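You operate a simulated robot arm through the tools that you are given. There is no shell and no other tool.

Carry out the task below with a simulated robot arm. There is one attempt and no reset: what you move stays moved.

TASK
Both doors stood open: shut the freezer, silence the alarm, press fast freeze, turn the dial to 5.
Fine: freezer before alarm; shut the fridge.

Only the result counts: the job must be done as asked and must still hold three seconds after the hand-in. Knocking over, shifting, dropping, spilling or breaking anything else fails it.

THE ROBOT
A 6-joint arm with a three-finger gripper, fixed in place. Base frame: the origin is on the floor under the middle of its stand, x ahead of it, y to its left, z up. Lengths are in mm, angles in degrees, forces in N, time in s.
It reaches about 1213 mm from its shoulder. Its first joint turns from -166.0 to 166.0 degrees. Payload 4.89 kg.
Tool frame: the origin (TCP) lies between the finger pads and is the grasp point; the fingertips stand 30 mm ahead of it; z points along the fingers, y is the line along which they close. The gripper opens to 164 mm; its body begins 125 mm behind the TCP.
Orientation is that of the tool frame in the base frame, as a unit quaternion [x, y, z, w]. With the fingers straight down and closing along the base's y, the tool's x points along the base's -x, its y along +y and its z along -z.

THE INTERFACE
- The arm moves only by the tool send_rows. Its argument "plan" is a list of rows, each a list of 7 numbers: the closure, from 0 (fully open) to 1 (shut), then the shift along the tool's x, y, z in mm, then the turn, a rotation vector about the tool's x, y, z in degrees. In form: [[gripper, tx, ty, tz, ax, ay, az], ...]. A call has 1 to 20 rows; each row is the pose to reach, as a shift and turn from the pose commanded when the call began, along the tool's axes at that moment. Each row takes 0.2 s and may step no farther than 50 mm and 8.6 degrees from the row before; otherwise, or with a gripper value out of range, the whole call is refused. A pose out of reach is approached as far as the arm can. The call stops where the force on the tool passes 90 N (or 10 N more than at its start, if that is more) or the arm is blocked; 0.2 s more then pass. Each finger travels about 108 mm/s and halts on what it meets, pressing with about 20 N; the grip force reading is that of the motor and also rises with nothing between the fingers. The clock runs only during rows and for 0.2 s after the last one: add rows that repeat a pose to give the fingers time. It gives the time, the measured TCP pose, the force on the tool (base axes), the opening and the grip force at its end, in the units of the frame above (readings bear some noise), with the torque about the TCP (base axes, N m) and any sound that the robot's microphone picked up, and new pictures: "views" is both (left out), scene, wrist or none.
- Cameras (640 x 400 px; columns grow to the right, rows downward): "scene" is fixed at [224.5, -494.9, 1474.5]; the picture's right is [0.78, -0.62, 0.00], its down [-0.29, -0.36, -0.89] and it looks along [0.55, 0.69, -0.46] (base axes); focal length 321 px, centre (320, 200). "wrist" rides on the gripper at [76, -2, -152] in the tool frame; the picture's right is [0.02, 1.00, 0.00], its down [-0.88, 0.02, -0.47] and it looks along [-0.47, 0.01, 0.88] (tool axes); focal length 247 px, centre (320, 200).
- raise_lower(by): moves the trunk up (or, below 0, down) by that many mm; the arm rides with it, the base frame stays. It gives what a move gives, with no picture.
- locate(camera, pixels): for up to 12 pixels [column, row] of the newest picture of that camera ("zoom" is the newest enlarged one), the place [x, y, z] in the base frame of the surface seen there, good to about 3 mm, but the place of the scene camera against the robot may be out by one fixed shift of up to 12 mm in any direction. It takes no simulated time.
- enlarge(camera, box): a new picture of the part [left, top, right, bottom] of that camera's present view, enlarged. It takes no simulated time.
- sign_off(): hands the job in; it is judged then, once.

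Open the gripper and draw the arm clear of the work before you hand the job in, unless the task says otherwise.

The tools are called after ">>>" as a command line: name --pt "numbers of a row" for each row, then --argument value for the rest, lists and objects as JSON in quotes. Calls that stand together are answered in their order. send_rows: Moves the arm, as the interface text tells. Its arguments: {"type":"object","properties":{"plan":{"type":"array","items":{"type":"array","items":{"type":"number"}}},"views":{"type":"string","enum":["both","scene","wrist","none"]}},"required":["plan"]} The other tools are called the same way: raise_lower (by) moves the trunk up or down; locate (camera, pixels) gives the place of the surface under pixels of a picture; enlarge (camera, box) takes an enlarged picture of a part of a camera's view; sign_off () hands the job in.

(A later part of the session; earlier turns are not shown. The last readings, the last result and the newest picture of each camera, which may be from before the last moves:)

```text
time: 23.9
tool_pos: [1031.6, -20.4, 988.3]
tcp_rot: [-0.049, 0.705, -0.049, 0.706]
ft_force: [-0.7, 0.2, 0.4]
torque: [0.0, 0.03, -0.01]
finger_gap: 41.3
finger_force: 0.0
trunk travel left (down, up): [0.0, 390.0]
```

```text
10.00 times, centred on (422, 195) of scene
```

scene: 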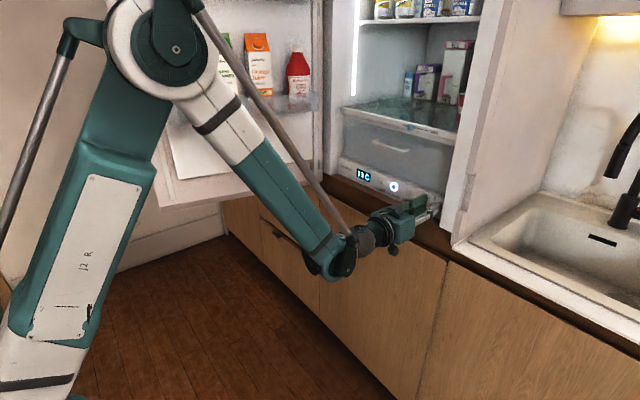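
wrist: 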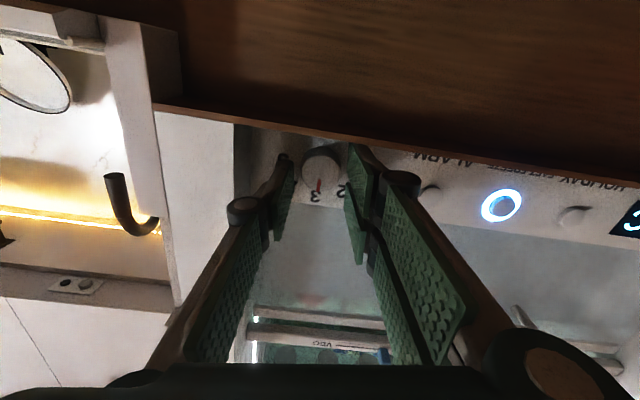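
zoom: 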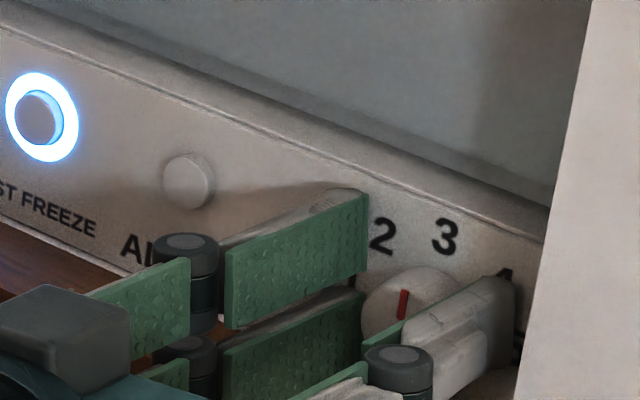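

The fingers straddle the knob with clearance on both sides and no contact. I close on it.

>>> send_rows --pt "1 0 0 0 0 0 0" --pt "1 0 0 0 0 0 0" --pt "1 0 0 0 0 0 0" --views "wrist"

>>> enlarge --camera "wrist" --box '[240, 100, 400, 200]'

>>> enlarge --camera "scene" --box '[390, 175, 454, 215]'

```text
time: 24.8
tool_pos: [1031.9, -20.0, 989.4]
tcp_rot: [-0.05, 0.705, -0.049, 0.705]
ft_force: [4.5, 2.3, 1.1]
torque: [0.06, -0.1, 0.1]
finger_gap: 30.2
finger_force: 44.6
trunk travel left (down, up): [0.0, 390.0]
```

wrist: 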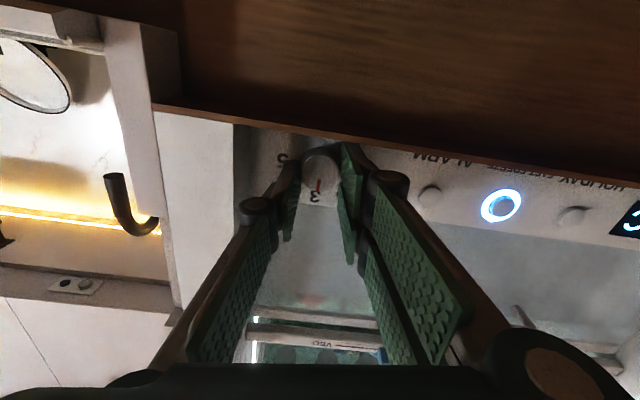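

```text
4.00 times, centred on (320, 150) of wrist
```

zoom: 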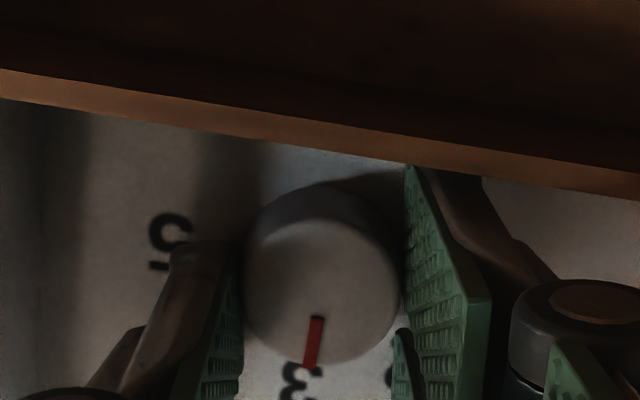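

```text
10.00 times, centred on (422, 195) of scene
```

zoom: 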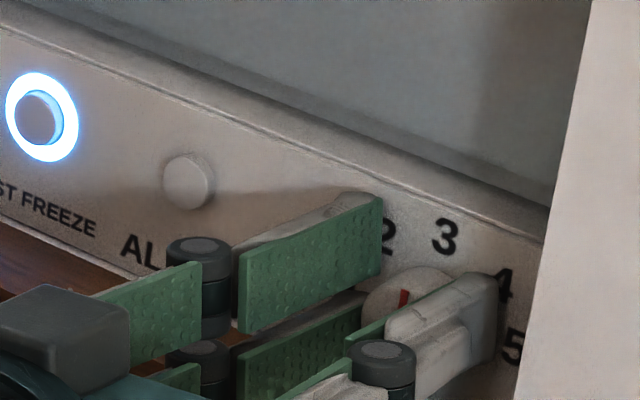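

Knob is gripped (gap 30.2 mm). I roll clockwise about the knob axis in 5° rows to 40°, with the TCP arc compensating the 8 mm offset.

>>> send_rows --pt "1 0.03 -0.7 0 0 0 5" --pt "1 0.12 -1.39 0 0 0 10" --pt "1 0.27 -2.07 0 0 0 15" --pt "1 0.48 -2.74 0 0 0 20" --pt "1 0.75 -3.38 0 0 0 25" --pt "1 1.07 -4.0 0 0 0 30" --pt "1 1.45 -4.59 0 0 0 35" --pt "1 1.87 -5.14 0 0 0 40" --pt "1 1.87 -5.14 0 0 0 40" --views "both"

>>> enlarge --camera "wrist" --box '[240, 100, 400, 200]'

>>> enlarge --camera "scene" --box '[390, 175, 454, 215]'

```text
time: 26.8
tool_pos: [1031.9, -24.8, 986.8]
tcp_rot: [0.195, 0.68, 0.195, 0.68]
ft_force: [12.9, 17.7, 8.5]
torque: [0.16, -0.27, 0.48]
finger_gap: 30.3
finger_force: 45.4
trunk travel left (down, up): [0.0, 390.0]
```

scene: 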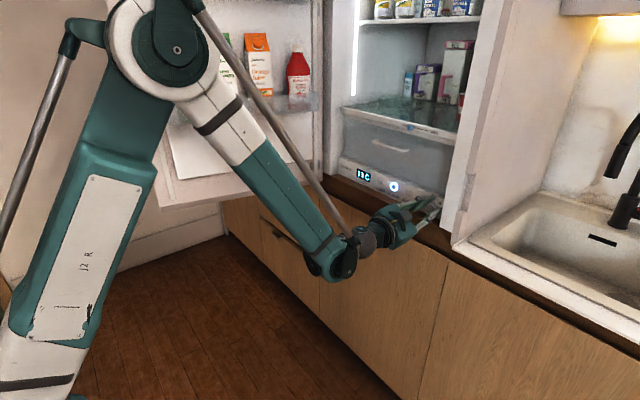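
wrist: 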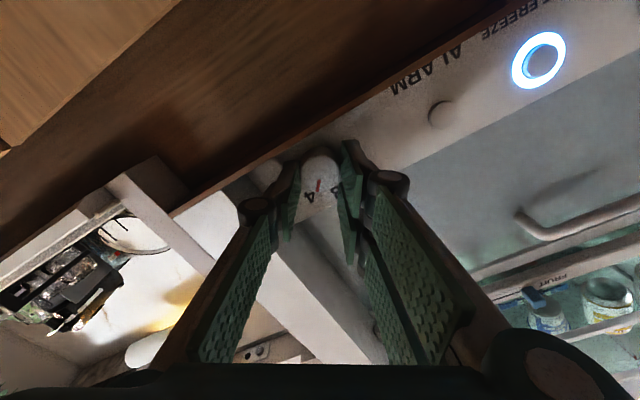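

```text
4.00 times, centred on (320, 150) of wrist
```

zoom: 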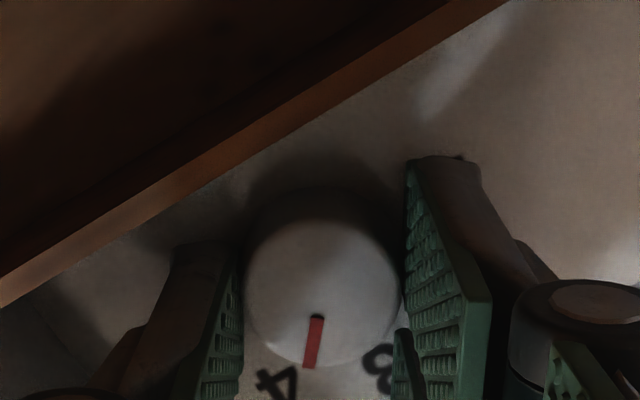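

```text
10.00 times, centred on (422, 195) of scene
```

zoom: 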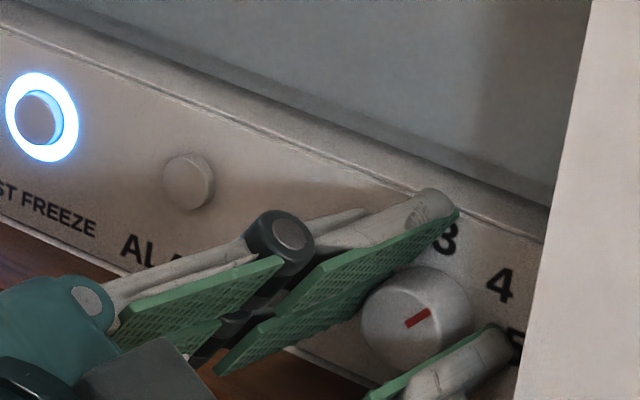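

The pointer turned with the gripper to just short of 4. I add 5° more, release, retract 45 mm and roll back to the starting angle for a second grip.

>>> send_rows --pt "1 0.03 -0.7 0 0 0 5" --pt "1 0.03 -0.7 0 0 0 5" --pt "0.77 0.03 -0.7 0 0 0 5" --pt "0.77 0.03 -0.7 0 0 0 5" --pt "0.77 0.03 -0.7 -15 0 0 5" --pt "0.77 0.03 -0.7 -30 0 0 5" --pt "0.77 0.03 -0.7 -45 0 0 5" --pt "0.77 0.01 0.42 -45 0 0 -3" --pt "0.77 0.15 1.53 -45 0 0 -11" --pt "0.77 0.44 2.6 -45 0 0 -19" --pt "0.77 0.87 3.63 -45 0 0 -27" --pt "0.77 1.45 4.59 -45 0 0 -35" --pt "0.77 1.87 5.14 -45 0 0 -40" --pt "0.77 1.87 5.14 -45 0 0 -40" --views "both"

>>> enlarge --camera "wrist" --box '[240, 100, 400, 200]'

>>> enlarge --camera "scene" --box '[390, 175, 454, 215]'

```text
time: 29.8
tool_pos: [987.3, -20.7, 987.2]
tcp_rot: [-0.05, 0.705, -0.05, 0.705]
ft_force: [-0.7, 0.2, -0.5]
torque: [-0.01, -0.03, -0.03]
finger_gap: 37.7
finger_force: 0.0
trunk travel left (down, up): [0.0, 390.0]
```

scene: 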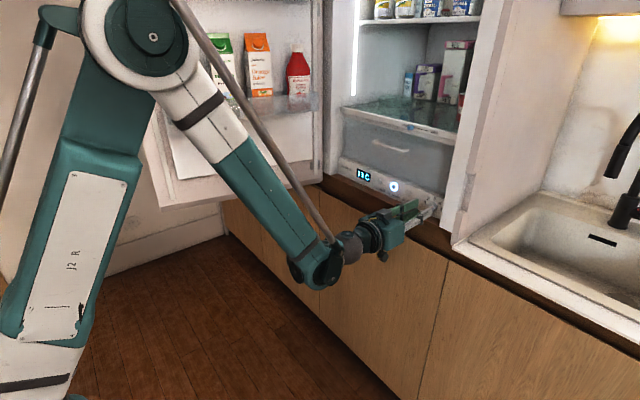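
wrist: 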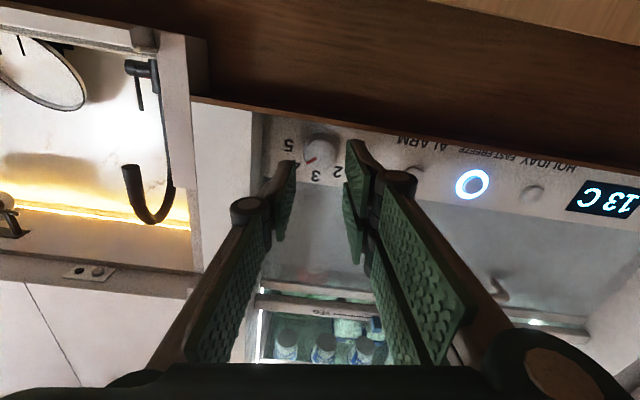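

```text
4.00 times, centred on (320, 150) of wrist
```

zoom: 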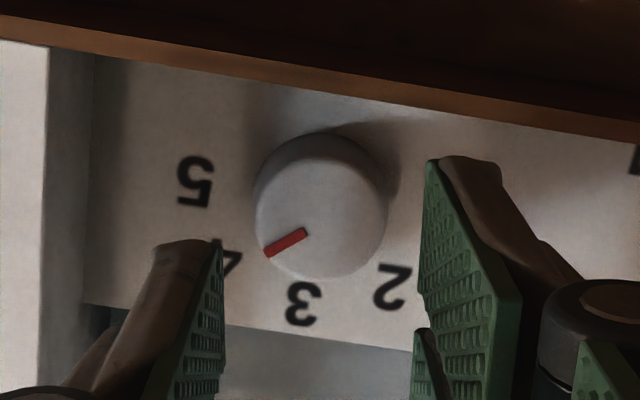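

```text
10.00 times, centred on (422, 195) of scene
```

zoom: 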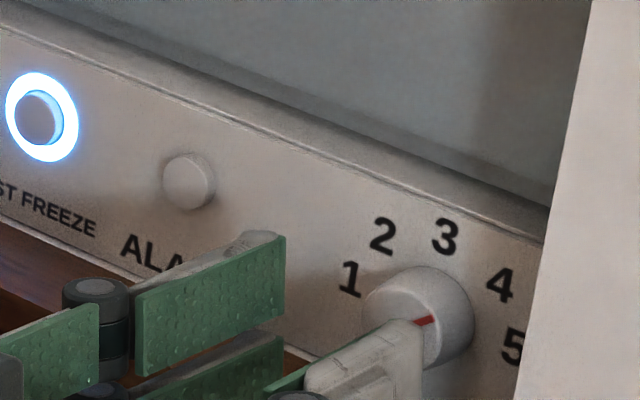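

The pointer is at about 4 (≈46–47° turned). I re-insert 45 mm, close and roll another 40°.

>>> send_rows --pt "0.77 0 0 15 0 0 0" --pt "0.77 0 0 32 0 0 0" --pt "0.77 0 0 45 0 0 0" --pt "0.77 0 0 45 0 0 0" --pt "1 0 0 45 0 0 0" --pt "1 0 0 45 0 0 0" --pt "1 0 0 45 0 0 0" --pt "1 0.03 -0.7 45 0 0 5" --pt "1 0.12 -1.39 45 0 0 10" --pt "1 0.27 -2.07 45 0 0 15" --pt "1 0.48 -2.74 45 0 0 20" --pt "1 0.75 -3.38 45 0 0 25" --pt "1 1.07 -4.0 45 0 0 30" --pt "1 1.45 -4.59 45 0 0 35" --pt "1 1.87 -5.14 45 0 0 40" --pt "1 1.87 -5.14 45 0 0 40" --views "both"

>>> enlarge --camera "wrist" --box '[240, 100, 400, 200]'

>>> enlarge --camera "scene" --box '[390, 175, 454, 215]'

```text
time: 33.1
tool_pos: [1032.3, -25.2, 987.6]
tcp_rot: [0.194, 0.68, 0.196, 0.68]
ft_force: [-19.9, 18.9, -17.1]
torque: [0.0, 0.76, 0.78]
finger_gap: 30.8
finger_force: 45.5
trunk travel left (down, up): [0.0, 390.0]
```

scene: 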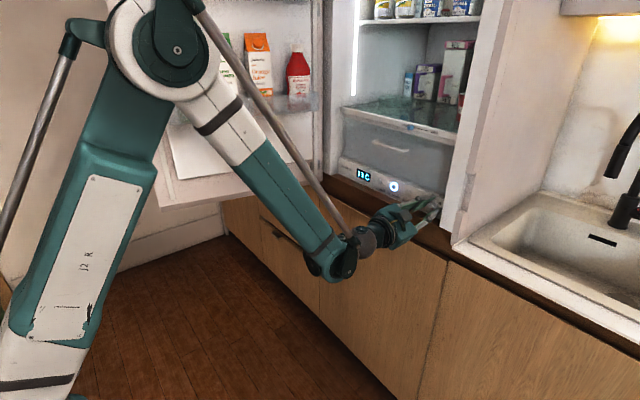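
wrist: 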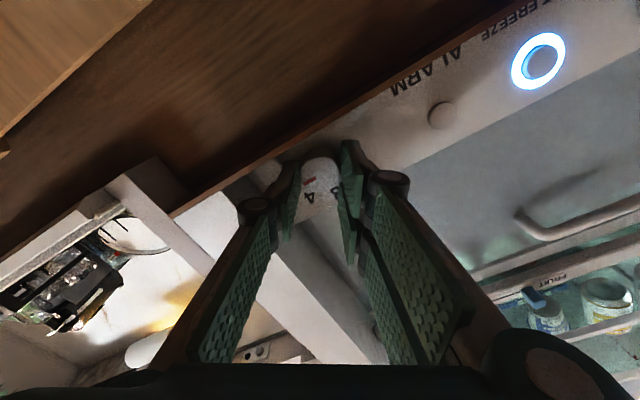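

```text
4.00 times, centred on (320, 150) of wrist
```

zoom: 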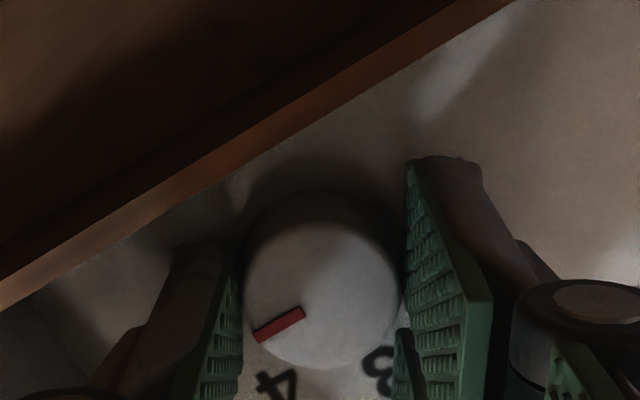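

```text
10.00 times, centred on (422, 195) of scene
```

zoom: 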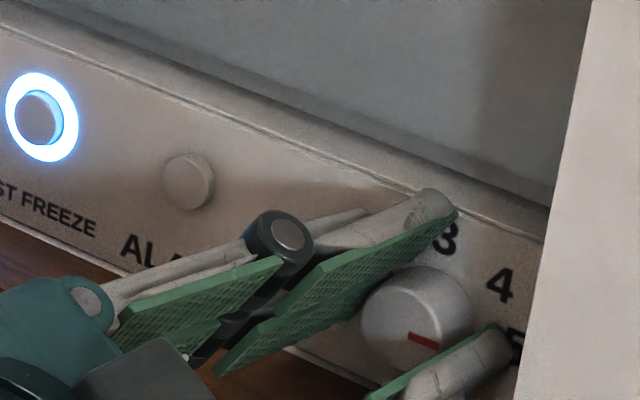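

The pointer now looks horizontal toward 5 (scene zoom: slope 0.44, same as the panel's horizontal). I release, retract and roll back to get a clear view.

>>> send_rows --pt "0.77 0 0 0 0 0 0" --pt "0.77 0 0 0 0 0 0" --pt "0.77 0 0 -15 0 0 0" --pt "0.77 0 0 -30 0 0 0" --pt "0.77 0 0 -50 0 0 0" --pt "0.77 0 0 -80 0 0 -8" --pt "0.6 0 0 -105 0 0 -16" --pt "0.5 0 0 -105 0 0 -24" --pt "0.5 0 0 -105 0 0 -32" --pt "0.5 0 0 -105 0 0 -32" --views "both"

>>> enlarge --camera "wrist" --box '[240, 80, 400, 180]'

>>> enlarge --camera "scene" --box '[390, 175, 454, 215]'

```text
time: 35.4
tool_pos: [926.3, -25.8, 984.0]
tcp_rot: [-0.001, 0.707, -0.001, 0.707]
ft_force: [-0.6, 0.3, 0.5]
torque: [-0.01, -0.01, 0.0]
finger_gap: 82.1
finger_force: 0.1
trunk travel left (down, up): [0.0, 390.0]
```

scene: 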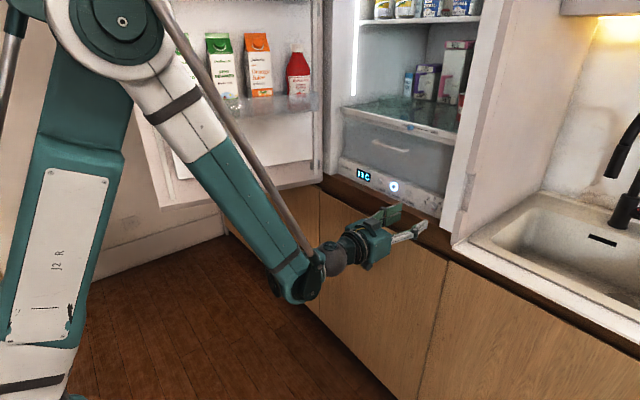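
wrist: 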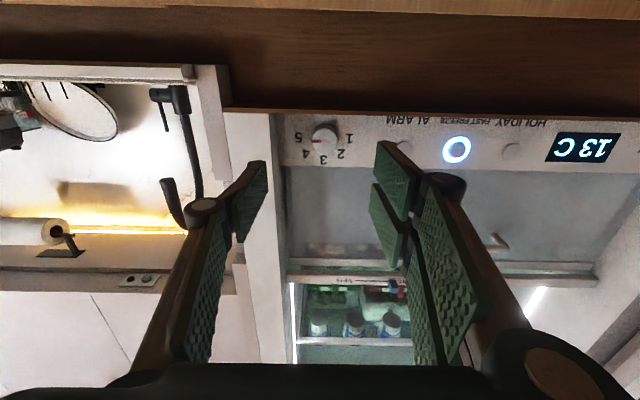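

```text
4.00 times, centred on (320, 130) of wrist
```

zoom: 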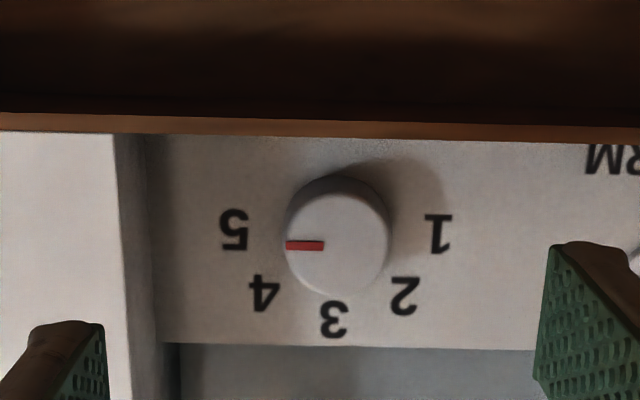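

```text
10.00 times, centred on (422, 195) of scene
```

zoom: 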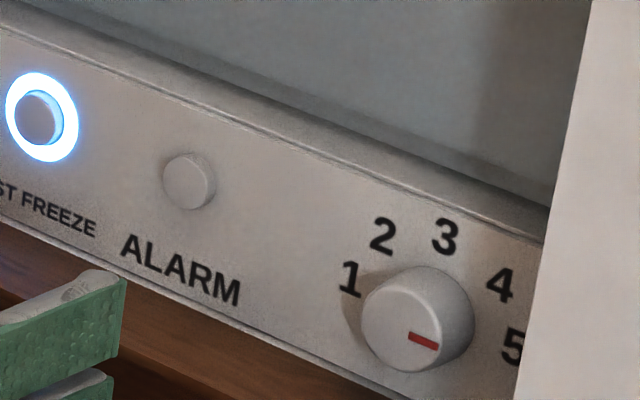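

The pointer sits level with "5"; alarm is off, fast freeze lit. Now for the fridge door I measure it and the arm's own links in the current scene picture.

>>> locate --camera "scene" --pixels '[[122, 20], [70, 180], [40, 310], [20, 390], [180, 120], [260, 250], [300, 290], [350, 240], [200, 192], [315, 175], [150, 190], [300, 120]]'

>>> enlarge --camera "scene" --box '[120, 0, 480, 220]'

```text
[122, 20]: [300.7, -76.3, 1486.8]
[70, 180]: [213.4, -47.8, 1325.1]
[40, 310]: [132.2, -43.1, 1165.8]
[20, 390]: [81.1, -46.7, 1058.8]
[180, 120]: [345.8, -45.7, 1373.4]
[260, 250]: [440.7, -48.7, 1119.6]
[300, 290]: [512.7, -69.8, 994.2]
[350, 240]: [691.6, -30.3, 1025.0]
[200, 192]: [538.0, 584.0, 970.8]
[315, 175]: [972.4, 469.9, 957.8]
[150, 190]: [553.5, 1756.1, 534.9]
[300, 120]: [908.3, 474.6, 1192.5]
```

```text
1.78 times, centred on (300, 110) of scene
```

zoom: 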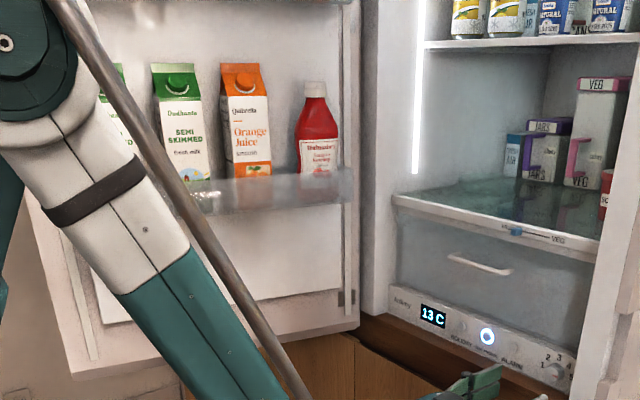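

From links: shoulder ≈(0,0,900), links ≈663/534, wrist about 410 mm behind the TCP. I now measure the fridge door's rim and bottom edge from the latest scene zoom.

>>> locate --camera "zoom" --pixels '[[72, 365], [82, 372], [60, 300], [45, 240], [100, 330], [200, 352], [350, 322], [355, 290], [345, 300], [30, 215], [370, 310], [340, 100]]'

```text
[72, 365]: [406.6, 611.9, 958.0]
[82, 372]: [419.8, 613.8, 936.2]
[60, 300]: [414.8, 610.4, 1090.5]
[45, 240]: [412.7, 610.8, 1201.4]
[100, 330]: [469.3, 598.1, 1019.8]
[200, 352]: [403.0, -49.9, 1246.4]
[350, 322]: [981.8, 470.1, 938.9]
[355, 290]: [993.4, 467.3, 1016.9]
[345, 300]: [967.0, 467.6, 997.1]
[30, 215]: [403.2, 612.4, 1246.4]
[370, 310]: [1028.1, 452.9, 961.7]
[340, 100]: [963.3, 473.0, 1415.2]
```

Door inner rim runs from (987,467) to the free edge (400,611), so it stands ~104° open, and the arm must go round the free edge to push its outer face. First I close the fingers and retract to a compact pose with the tool pitched nearly down.

>>> send_rows --pt "0.6 -1.1 0.8 -34.7 0 5 0" --pt "0.8 -2.3 1.6 -69.4 0 10 0" --pt "1 -3.4 2.4 -104 0 15 0" --pt "1 -4.6 3.1 -139 0 20 0" --pt "1 -5.7 3.9 -173.5 0 25 0" --pt "1 -6.9 4.7 -208 0 30 0" --pt "1 -8 5.5 -243 0 35 0" --pt "1 -9.1 6.3 -278 0 40 0" --pt "1 -10.3 7 -312 0 45 0" --pt "1 -11.4 7.9 -347 0 50 0" --pt "1 -12.6 8.6 -382 0 55 0" --pt "1 -13.7 9.4 -416 0 60 0" --pt "1 -14.9 10.2 -451 0 65 0" --pt "1 -16 11 -486 0 70 0" --pt "1 -16 11 -486 0 70 0" --views "both"

```text
time: 38.5
tool_pos: [448.5, 6.0, 1005.0]
tcp_rot: [0.02, 0.975, 0.105, 0.194]
ft_force: [0.7, 1.0, -0.1]
torque: [-0.03, 0.06, 0.02]
finger_gap: 0.0
finger_force: 19.9
out of reach, approached as far as the arm can: row 1, 3, 4, 5, 6, 7, 8, 9, 10, 11, 12, 13, 14, 15
trunk travel left (down, up): [0.0, 390.0]
```

scene: 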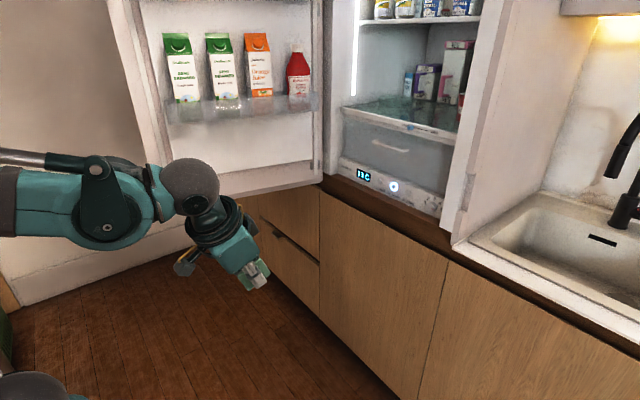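
wrist: 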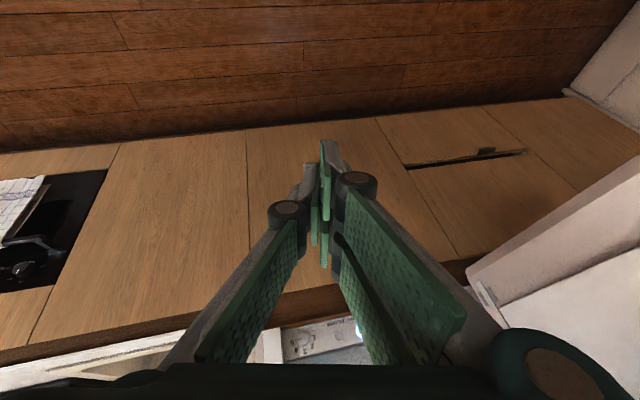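

The arm reached nearly the wanted pose (some wrist-singularity error, ~12° roll). Door items are undisturbed; I straighten the tool and start swinging left, staying well inside the free edge at (400,611).

>>> send_rows --pt "1 10.8 38.6 1.3 2.3 0.5 -0.9" --pt "1 21.7 77.1 2.6 4.6 1 -1.8" --pt "1 32.5 115.7 3.8 6.9 1.5 -2.6" --pt "1 43.4 154.2 5.1 9.2 2 -3.5" --pt "1 54.2 192.8 6.4 11.55 2.5 -4.4" --pt "1 54.2 192.8 6.4 11.55 2.5 -4.4" --views "scene"

```text
time: 40.0
tool_pos: [402.2, 46.3, 1027.4]
tcp_rot: [0.001, 0.975, 0.118, 0.186]
ft_force: [-2.5, -0.8, 0.4]
torque: [-0.05, -0.31, -0.1]
finger_gap: 0.0
finger_force: 20.2
out of reach, approached as far as the arm can: row 1, 2, 3, 4, 5, 6
trunk travel left (down, up): [0.0, 390.0]
```

scene: 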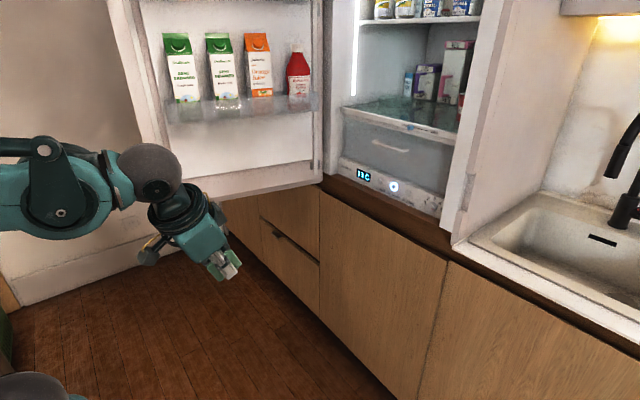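

The arm stalls with an orientation error – likely the wrist wound up when crossing its singularity on the wrong side. I go back forward to the horizontal pose on the same side (y≈-100) to unwind it.

>>> send_rows --pt "1 -34.4 -13.1 13.6 0.78 -5.24 -0.79" --pt "1 -68.7 -26.3 27.2 1.55 -10.5 -1.58" --pt "1 -103.1 -39.4 40.8 2.33 -15.7 -2.38" --pt "1 -137.4 -52.6 54.4 3.1 -21 -3.17" --pt "1 -171.8 -65.7 68 3.9 -26.2 -3.96" --pt "1 -206.2 -78.9 81.6 4.7 -31.4 -4.75" --pt "1 -240.5 -92 95.2 5.4 -36.7 -5.5" --pt "1 -274.9 -105.2 108.8 6.2 -41.9 -6.3" --pt "1 -309.3 -118.3 122.4 7 -47.1 -7.1" --pt "1 -343.6 -131.5 136 7.8 -52.4 -7.9" --pt "1 -378 -144.6 149.6 8.5 -57.6 -8.7" --pt "1 -412.3 -157.8 163.2 9.3 -62.9 -9.5" --pt "1 -446.7 -170.9 176.8 10.1 -68.1 -10.3" --pt "1 -446.7 -170.9 176.8 10.1 -68.1 -10.3" --views "scene"

```text
time: 43.0
tool_pos: [888.6, -104.7, 981.8]
tcp_rot: [0.001, 0.706, 0.001, 0.708]
ft_force: [-1.8, -0.2, 0.9]
torque: [0.01, 0.11, -0.07]
finger_gap: 0.1
finger_force: 19.9
trunk travel left (down, up): [0.0, 390.0]
```

scene: 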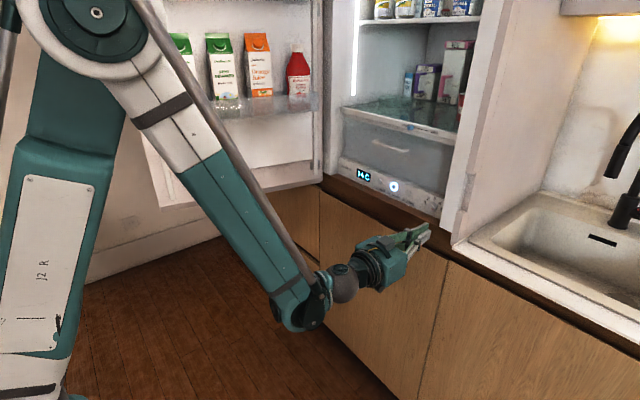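

No flags now: the tool is exactly horizontal at (889,-105,982). I shift to y≈+150 so that the next wrist crossing happens on the original side.

>>> send_rows --pt "1 0 42.5 0 0 0 0" --pt "1 0 85 0 0 0 0" --pt "1 0 127.5 0 0 0 0" --pt "1 0 170 0 0 0 0" --pt "1 0 212.5 0 0 0 0" --pt "1 0 255 0 0 0 0" --views "none"

>>> send_rows --pt "1 -5 9.8 -30 0 7.5 0" --pt "1 -10 19.7 -60 0 15 0" --pt "1 -15 29.5 -90 0 22.5 0" --pt "1 -20 39.3 -120 0 30 0" --pt "1 -25 49.2 -150 0 37.5 0" --pt "1 -30 59 -180 0 45 0" --pt "1 -35 68.8 -210 0 52.5 0" --pt "1 -40 78.7 -240 0 60 0" --pt "1 -45 88.5 -270 0 67.5 0" --pt "1 -50 98.3 -300 0 75 0" --pt "1 -55 108.2 -330 0 82.5 0" --pt "1 -60 118 -360 0 90 0" --pt "1 -60 118 -360 0 90 0" --views "both"

```text
time: 44.4
tool_pos: [891.2, 153.3, 981.3]
tcp_rot: [0.0, 0.707, 0.001, 0.707]
ft_force: [0.4, -1.2, 0.4]
torque: [-0.01, 0.04, 0.19]
finger_gap: 0.3
finger_force: 19.9
trunk travel left (down, up): [0.0, 390.0]
```

```text
time: 47.1
tool_pos: [529.2, 272.4, 1044.1]
tcp_rot: [-0.001, 1.0, 0.001, -0.002]
ft_force: [0.5, 0.5, 0.3]
torque: [0.04, -0.01, 0.0]
finger_gap: 0.0
finger_force: 19.4
trunk travel left (down, up): [0.0, 390.0]
```

scene: 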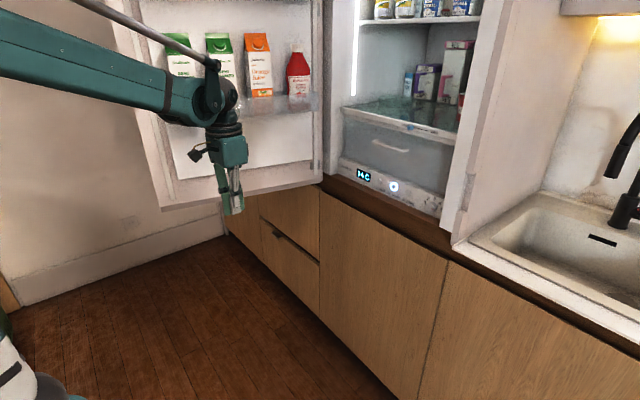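
wrist: 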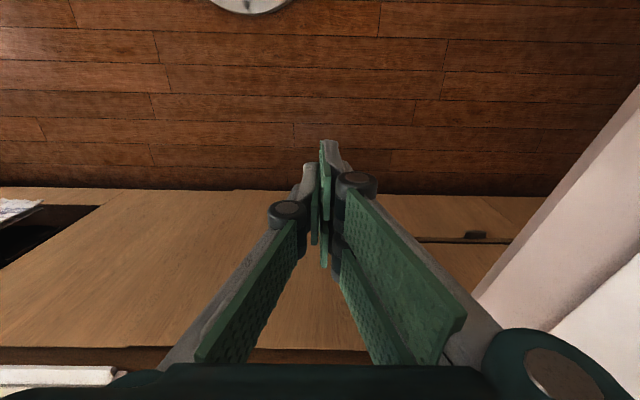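

The tool hangs straight down again at (529,272,1044), wrist unwound. I now swing left around the door's free edge (400,611) on an inner radius of ~470–530 mm.

>>> send_rows --pt "1 36 -24 0 0 0 0" --pt "1 72 -48 0 0 0 0" --pt "1 109 -67 0 0 0 0" --pt "1 131 -27 0 0 0 0" --pt "1 159 13 0 0 0 0" --pt "1 189 53 0 0 0 0" --pt "1 224 86 0 0 0 3" --pt "1 261 118 0 0 0 6" --pt "1 299 148 0 0 0 10" --pt "1 336 178 0 0 0 13" --pt "1 373 210 0 0 0 17" --pt "1 409 243 0 0 0 20" --pt "1 409 243 0 0 0 20" --views "both"

```text
time: 50.0
tool_pos: [127.7, 510.0, 1042.6]
tcp_rot: [0.181, 0.983, 0.001, 0.0]
ft_force: [-0.2, -0.8, -0.2]
torque: [0.02, 0.02, 0.03]
finger_gap: 0.1
finger_force: 19.7
trunk travel left (down, up): [0.0, 390.0]
```

scene: 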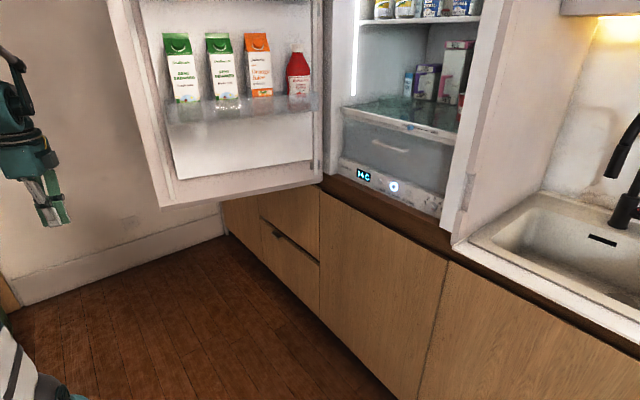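
wrist: 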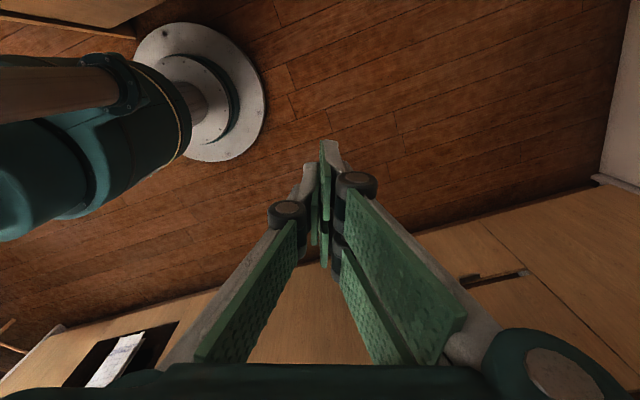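

The swing works without flags; now at (128,510). I continue outward to the left side, yawing the tool further toward -y.

>>> send_rows --pt "1 41.2 25.5 0 0 0 4" --pt "1 75.4 60.9 0 0 0 8" --pt "1 100.9 101.7 0 0 0 12" --pt "1 119.2 146.1 0 0 0 16" --pt "1 128.7 192.7 0 0 0 20" --pt "1 118.8 238.8 0 0 0 24" --pt "1 89.8 276 0 0 0 27" --pt "1 50.9 300.8 0 0 0 30" --pt "1 50.9 300.8 0 0 0 30" --views "both"

```text
time: 50.9
tool_pos: [155.3, 643.9, 1041.9]
tcp_rot: [0.367, 0.93, 0.002, 0.001]
ft_force: [-1.5, 2.2, -0.7]
torque: [-0.38, -0.19, 0.01]
finger_gap: 0.0
finger_force: 19.9
trunk travel left (down, up): [0.0, 390.0]
stopped in row 4: the arm was blocked; the commanded pose is now the measured one
```

scene: 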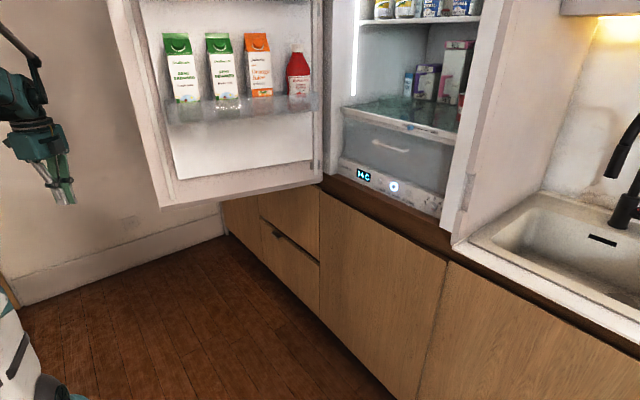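
wrist: 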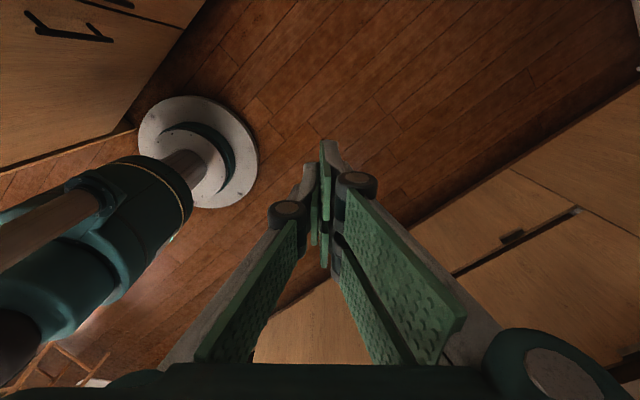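

The arm was blocked in row 4 at (155,644), with little force on the tool, so a link probably met something. I locate what the wrist camera shows around: cabinet top-left (80,60), items bottom-left (60,360).

>>> locate --camera "wrist" --pixels '[[80, 60], [130, 100], [180, 30], [20, 160], [60, 360], [95, 375], [200, 150], [120, 220], [40, 290], [600, 20], [20, 380], [638, 60]]'

>>> enlarge --camera "scene" --box '[0, 0, 200, 240]'

>>> enlarge --camera "wrist" --box '[0, 200, 320, 400]'

```text
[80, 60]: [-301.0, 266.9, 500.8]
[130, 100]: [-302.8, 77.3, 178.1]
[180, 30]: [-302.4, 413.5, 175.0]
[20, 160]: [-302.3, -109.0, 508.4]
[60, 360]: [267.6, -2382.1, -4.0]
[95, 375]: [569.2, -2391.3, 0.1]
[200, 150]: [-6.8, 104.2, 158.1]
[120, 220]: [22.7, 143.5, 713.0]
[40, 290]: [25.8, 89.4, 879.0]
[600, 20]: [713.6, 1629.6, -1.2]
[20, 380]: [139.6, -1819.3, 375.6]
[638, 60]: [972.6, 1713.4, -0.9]
```

```text
1.67 times, centred on (100, 120) of scene
```

zoom: 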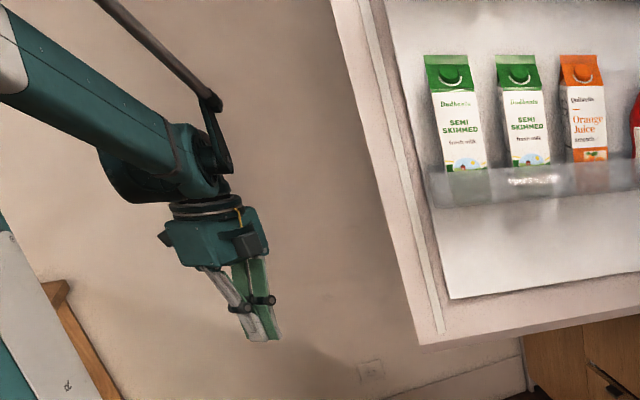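

```text
2.00 times, centred on (160, 300) of wrist
```

zoom: 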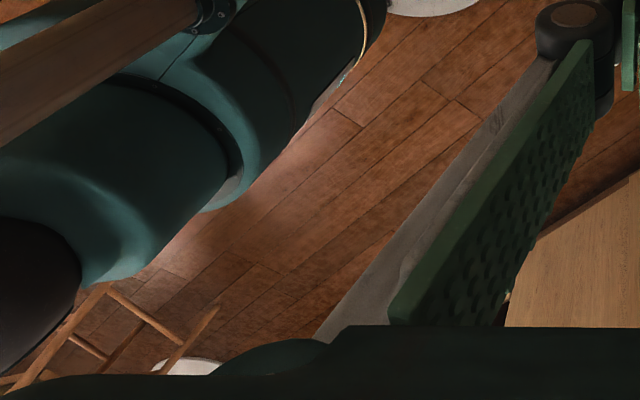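

The first joint seems stopped at about 76° azimuth (both calls ended at ~76°), so probably the shoulder meets the cabinet behind the robot (front x≈-302) at this low trunk height. I look at that area in an off-edge zoom of the scene.

>>> enlarge --camera "scene" --box '[0, 160, 200, 400]'

>>> enlarge --camera "wrist" --box '[0, 0, 320, 200]'

```text
1.67 times, centred on (100, 280) of scene
```

zoom: 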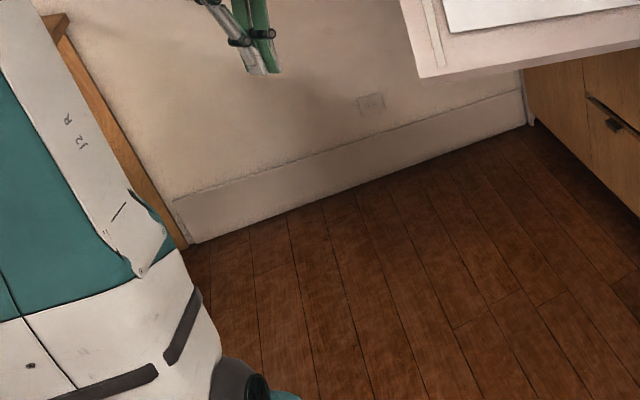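

```text
2.00 times, centred on (160, 100) of wrist
```

zoom: 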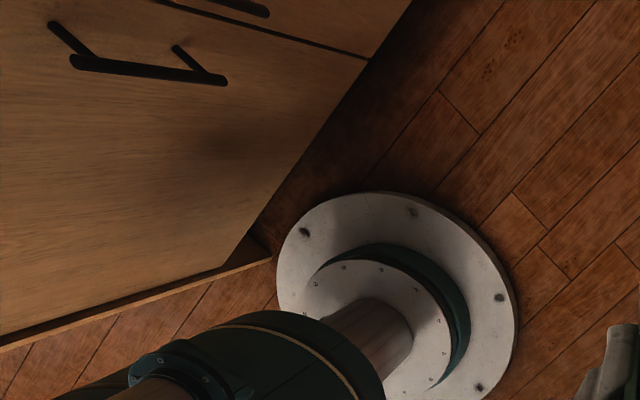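

I re-take the scene zoom to locate the wooden cabinet edge at zoom (60,25)–(180,240).

>>> enlarge --camera "scene" --box '[0, 100, 200, 340]'

>>> locate --camera "zoom" --pixels '[[60, 128], [52, 118], [100, 210], [130, 270], [175, 330], [70, 150], [20, 125], [45, 60], [50, 125], [90, 180], [120, 20], [5, 100]]'

```text
1.67 times, centred on (100, 220) of scene
```

zoom: 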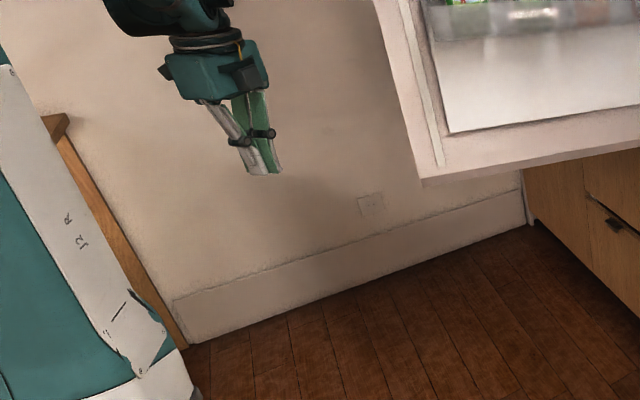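

```text
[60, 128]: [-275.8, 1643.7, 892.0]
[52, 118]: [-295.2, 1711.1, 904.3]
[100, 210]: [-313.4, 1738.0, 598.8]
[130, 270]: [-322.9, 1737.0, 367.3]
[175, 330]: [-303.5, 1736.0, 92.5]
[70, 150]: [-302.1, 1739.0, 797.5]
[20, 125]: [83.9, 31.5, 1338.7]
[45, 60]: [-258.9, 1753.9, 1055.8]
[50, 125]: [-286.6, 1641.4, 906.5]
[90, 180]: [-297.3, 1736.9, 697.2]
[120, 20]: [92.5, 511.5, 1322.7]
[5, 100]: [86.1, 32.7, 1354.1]
```

A countertop (z≈900, edge x≈-275) lies behind the robot, at shoulder height with the trunk down – that is what blocks joint 1. I back off slightly and raise the trunk 250 mm.

>>> send_rows --pt "1 -28 2.9 0 0 0 0" --pt "1 -56.1 5.8 0 0 0 0" --pt "1 -56.1 5.8 0 0 0 0" --views "none"

>>> raise_lower --by 250

```text
time: 51.7
tool_pos: [194.0, 616.5, 1041.0]
tcp_rot: [0.36, 0.933, 0.0, -0.001]
ft_force: [0.4, 0.4, 0.6]
torque: [-0.05, 0.14, -0.02]
finger_gap: 0.0
finger_force: 19.6
trunk travel left (down, up): [0.0, 390.0]
```

```text
time: 54.3
tool_pos: [194.0, 616.4, 1289.8]
tcp_rot: [0.361, 0.933, 0.001, 0.001]
ft_force: [-0.4, -0.3, -0.2]
torque: [-0.03, 0.01, 0.01]
finger_gap: 0.0
finger_force: 20.1
trunk travel left (down, up): [-250.0, 140.0]
```

Trunk is up 250 mm and the tool free. I continue leftwards and forward to the outer side of the door, lowering the TCP to ~1150.

>>> send_rows --pt "1 33.9 1.6 15 0 0 1" --pt "1 69 7.4 33 0 0 2" --pt "1 103.9 19 50 0 0 3" --pt "1 136.4 36.7 68 0 0 4" --pt "1 161.4 61.2 85 0 0 5" --pt "1 174.3 90.2 103 0 0 6" --pt "1 170 121.1 120 0 0 7" --pt "1 151.8 148.6 140 0 0 8" --pt "1 151.8 148.6 140 0 0 8" --views "both"

```text
time: 55.6
tool_pos: [164.5, 667.9, 1227.3]
tcp_rot: [0.439, 0.898, 0.001, -0.001]
ft_force: [0.8, -2.5, 1.1]
torque: [0.21, 0.07, -0.02]
finger_gap: 0.0
finger_force: 19.6
trunk travel left (down, up): [-250.0, 140.0]
stopped in row 6: the arm was blocked; the commanded pose is now the measured one
```

scene: 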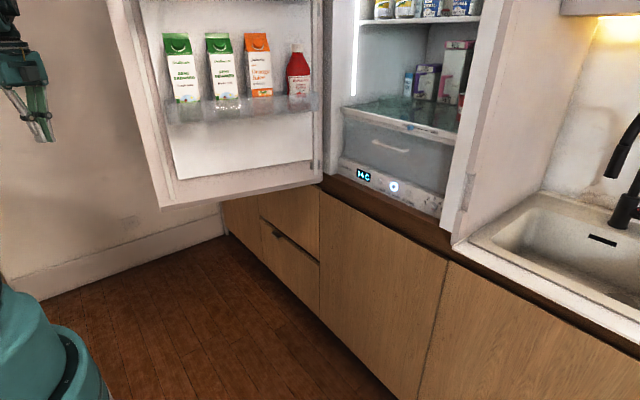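
wrist: 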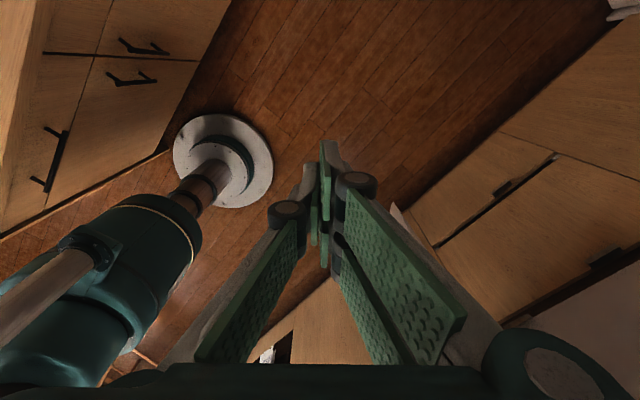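

Stopped again at azimuth 76°, independent of trunk height – so that is joint 1's own limit (166° from a -90° zero). I stay within it and extend radially along azimuth ~74°, which still clears the free edge by ~240 mm.

>>> send_rows --pt "1 -19.6 17 0 0 0 0" --pt "1 3.5 49.1 12 0 0 0" --pt "1 27.4 81.8 27 0 0 0" --pt "1 50.7 113.9 42 0 0 0" --pt "1 74.6 146.6 57 0 0 0" --pt "1 101.1 182.5 70 0 0 0" --pt "1 101.1 182.5 70 0 0 0" --views "both"

```text
time: 57.2
tool_pos: [250.6, 788.8, 1192.4]
tcp_rot: [0.453, 0.892, 0.001, 0.0]
ft_force: [0.5, 2.0, -0.3]
torque: [-0.29, 0.1, 0.0]
finger_gap: 0.0
finger_force: 20.0
trunk travel left (down, up): [-250.0, 140.0]
stopped in row 7: the arm was blocked; the commanded pose is now the measured one
```

scene: 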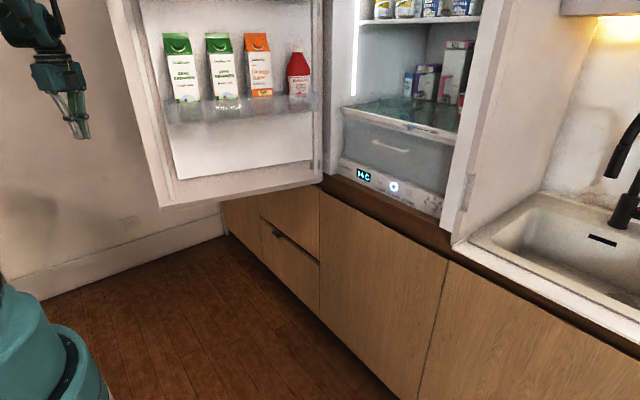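
wrist: 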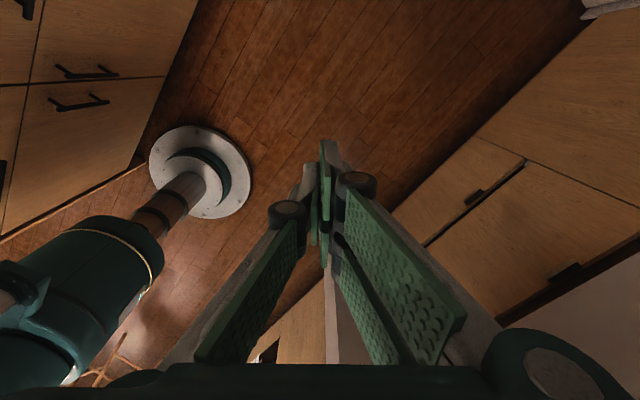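

Blocked once more, now at (251,789), with no tool force – some upstream link touches something on the left. I check what surfaces lie around the gripper in the scene.

>>> locate --camera "scene" --pixels '[[100, 150], [20, 150], [100, 60], [5, 90], [30, 200], [60, 250], [90, 20], [40, 30], [60, 75], [75, 125], [5, 20], [120, 190]]'

>>> enlarge --camera "scene" --box '[0, 0, 160, 100]'

>>> enlarge --camera "wrist" --box '[320, 200, 640, 400]'

```text
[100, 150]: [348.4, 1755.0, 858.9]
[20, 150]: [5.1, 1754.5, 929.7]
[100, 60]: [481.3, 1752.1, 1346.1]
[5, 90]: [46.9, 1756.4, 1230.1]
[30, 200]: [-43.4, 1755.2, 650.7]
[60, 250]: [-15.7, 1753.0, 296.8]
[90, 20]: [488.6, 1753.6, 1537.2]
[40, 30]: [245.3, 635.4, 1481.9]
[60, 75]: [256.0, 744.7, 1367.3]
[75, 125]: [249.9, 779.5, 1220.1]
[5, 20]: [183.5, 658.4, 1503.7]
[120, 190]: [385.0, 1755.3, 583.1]
```

```text
4.00 times, centred on (80, 50) of scene
```

zoom: 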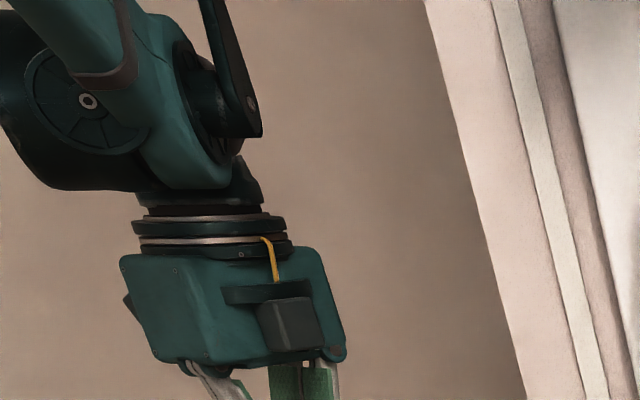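

```text
2.00 times, centred on (480, 300) of wrist
```

zoom: 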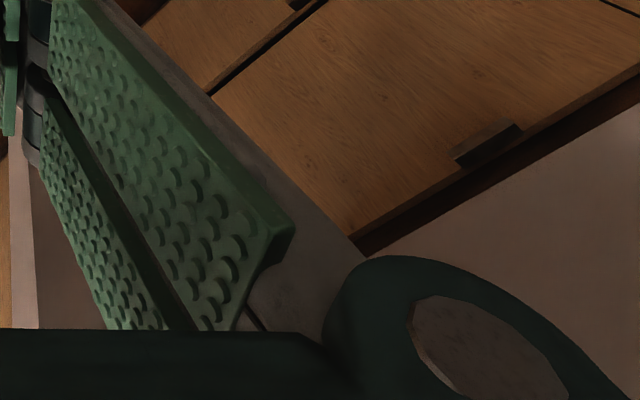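

Nothing visible is near the wrist. I probe slowly: a 30 mm purely radial outward move at constant height, to learn which motion is blocked.

>>> send_rows --pt "1 5.9 8.1 0 0 0 0" --pt "1 11.8 16.2 0 0 0 0" --pt "1 17.7 24.3 0 0 0 0" --pt "1 17.7 24.3 0 0 0 0" --views "none"

```text
time: 58.2
tool_pos: [255.0, 809.6, 1198.2]
tcp_rot: [0.453, 0.892, 0.001, 0.0]
ft_force: [-0.6, 0.5, -0.5]
torque: [0.04, 0.04, 0.0]
finger_gap: 0.2
finger_force: 20.1
trunk travel left (down, up): [-250.0, 140.0]
```

The arm moved but stays ~10 mm short and 6 mm high. I send null rows to see whether it settles or is being held off.

>>> send_rows --pt "1 0 0 0 0 0 0" --pt "1 0 0 0 0 0 0" --pt "1 0 0 0 0 0 0" --views "none"

```text
time: 59.0
tool_pos: [256.6, 809.9, 1196.3]
tcp_rot: [0.452, 0.892, 0.001, 0.0]
ft_force: [1.0, 0.3, 0.2]
torque: [-0.02, -0.01, 0.03]
finger_gap: 0.0
finger_force: 20.0
trunk travel left (down, up): [-250.0, 140.0]
```

It stays held off. I use a full-height box at the picture's left edge so the enlarged view is centred further left and shows what is beyond the normal frame.

>>> enlarge --camera "scene" --box '[0, 0, 10, 400]'

>>> enlarge --camera "scene" --box '[0, 0, 320, 10]'

>>> enlarge --camera "wrist" --box '[0, 0, 10, 400]'

>>> enlarge --camera "wrist" --box '[630, 0, 640, 400]'

```text
1.00 times, centred on (5, 200) of scene (not enlarged: the box is as wide or as high as the picture)
```

zoom: 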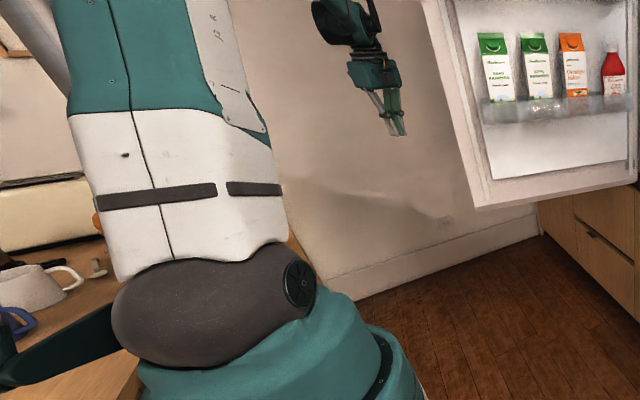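

```text
2.00 times, centred on (160, 5) of scene
```

zoom: 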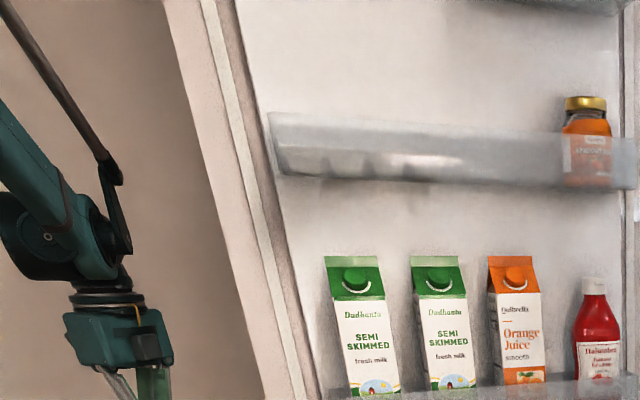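

```text
1.00 times, centred on (5, 200) of wrist (not enlarged: the box is as wide or as high as the picture)
```

zoom: 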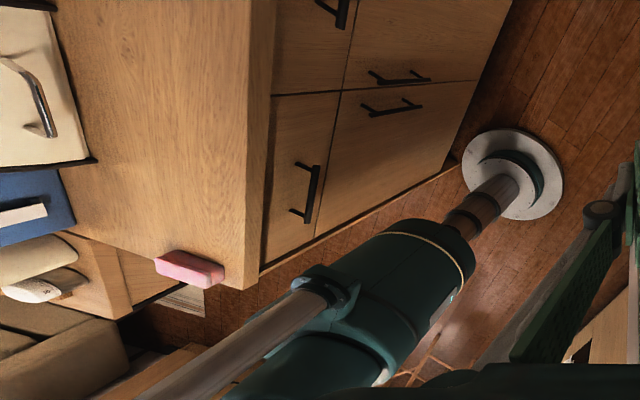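

```text
1.00 times, centred on (635, 200) of wrist (not enlarged: the box is as wide or as high as the picture)
```

zoom: 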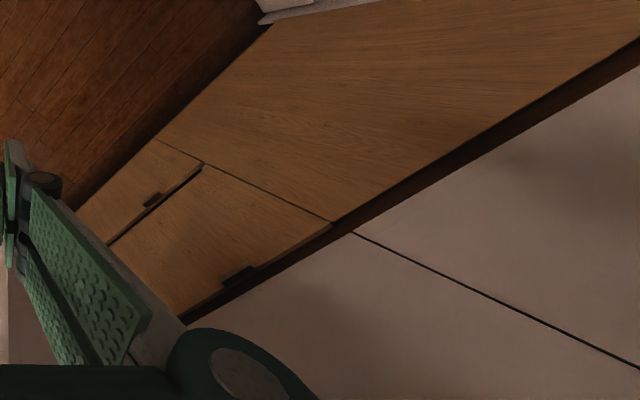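

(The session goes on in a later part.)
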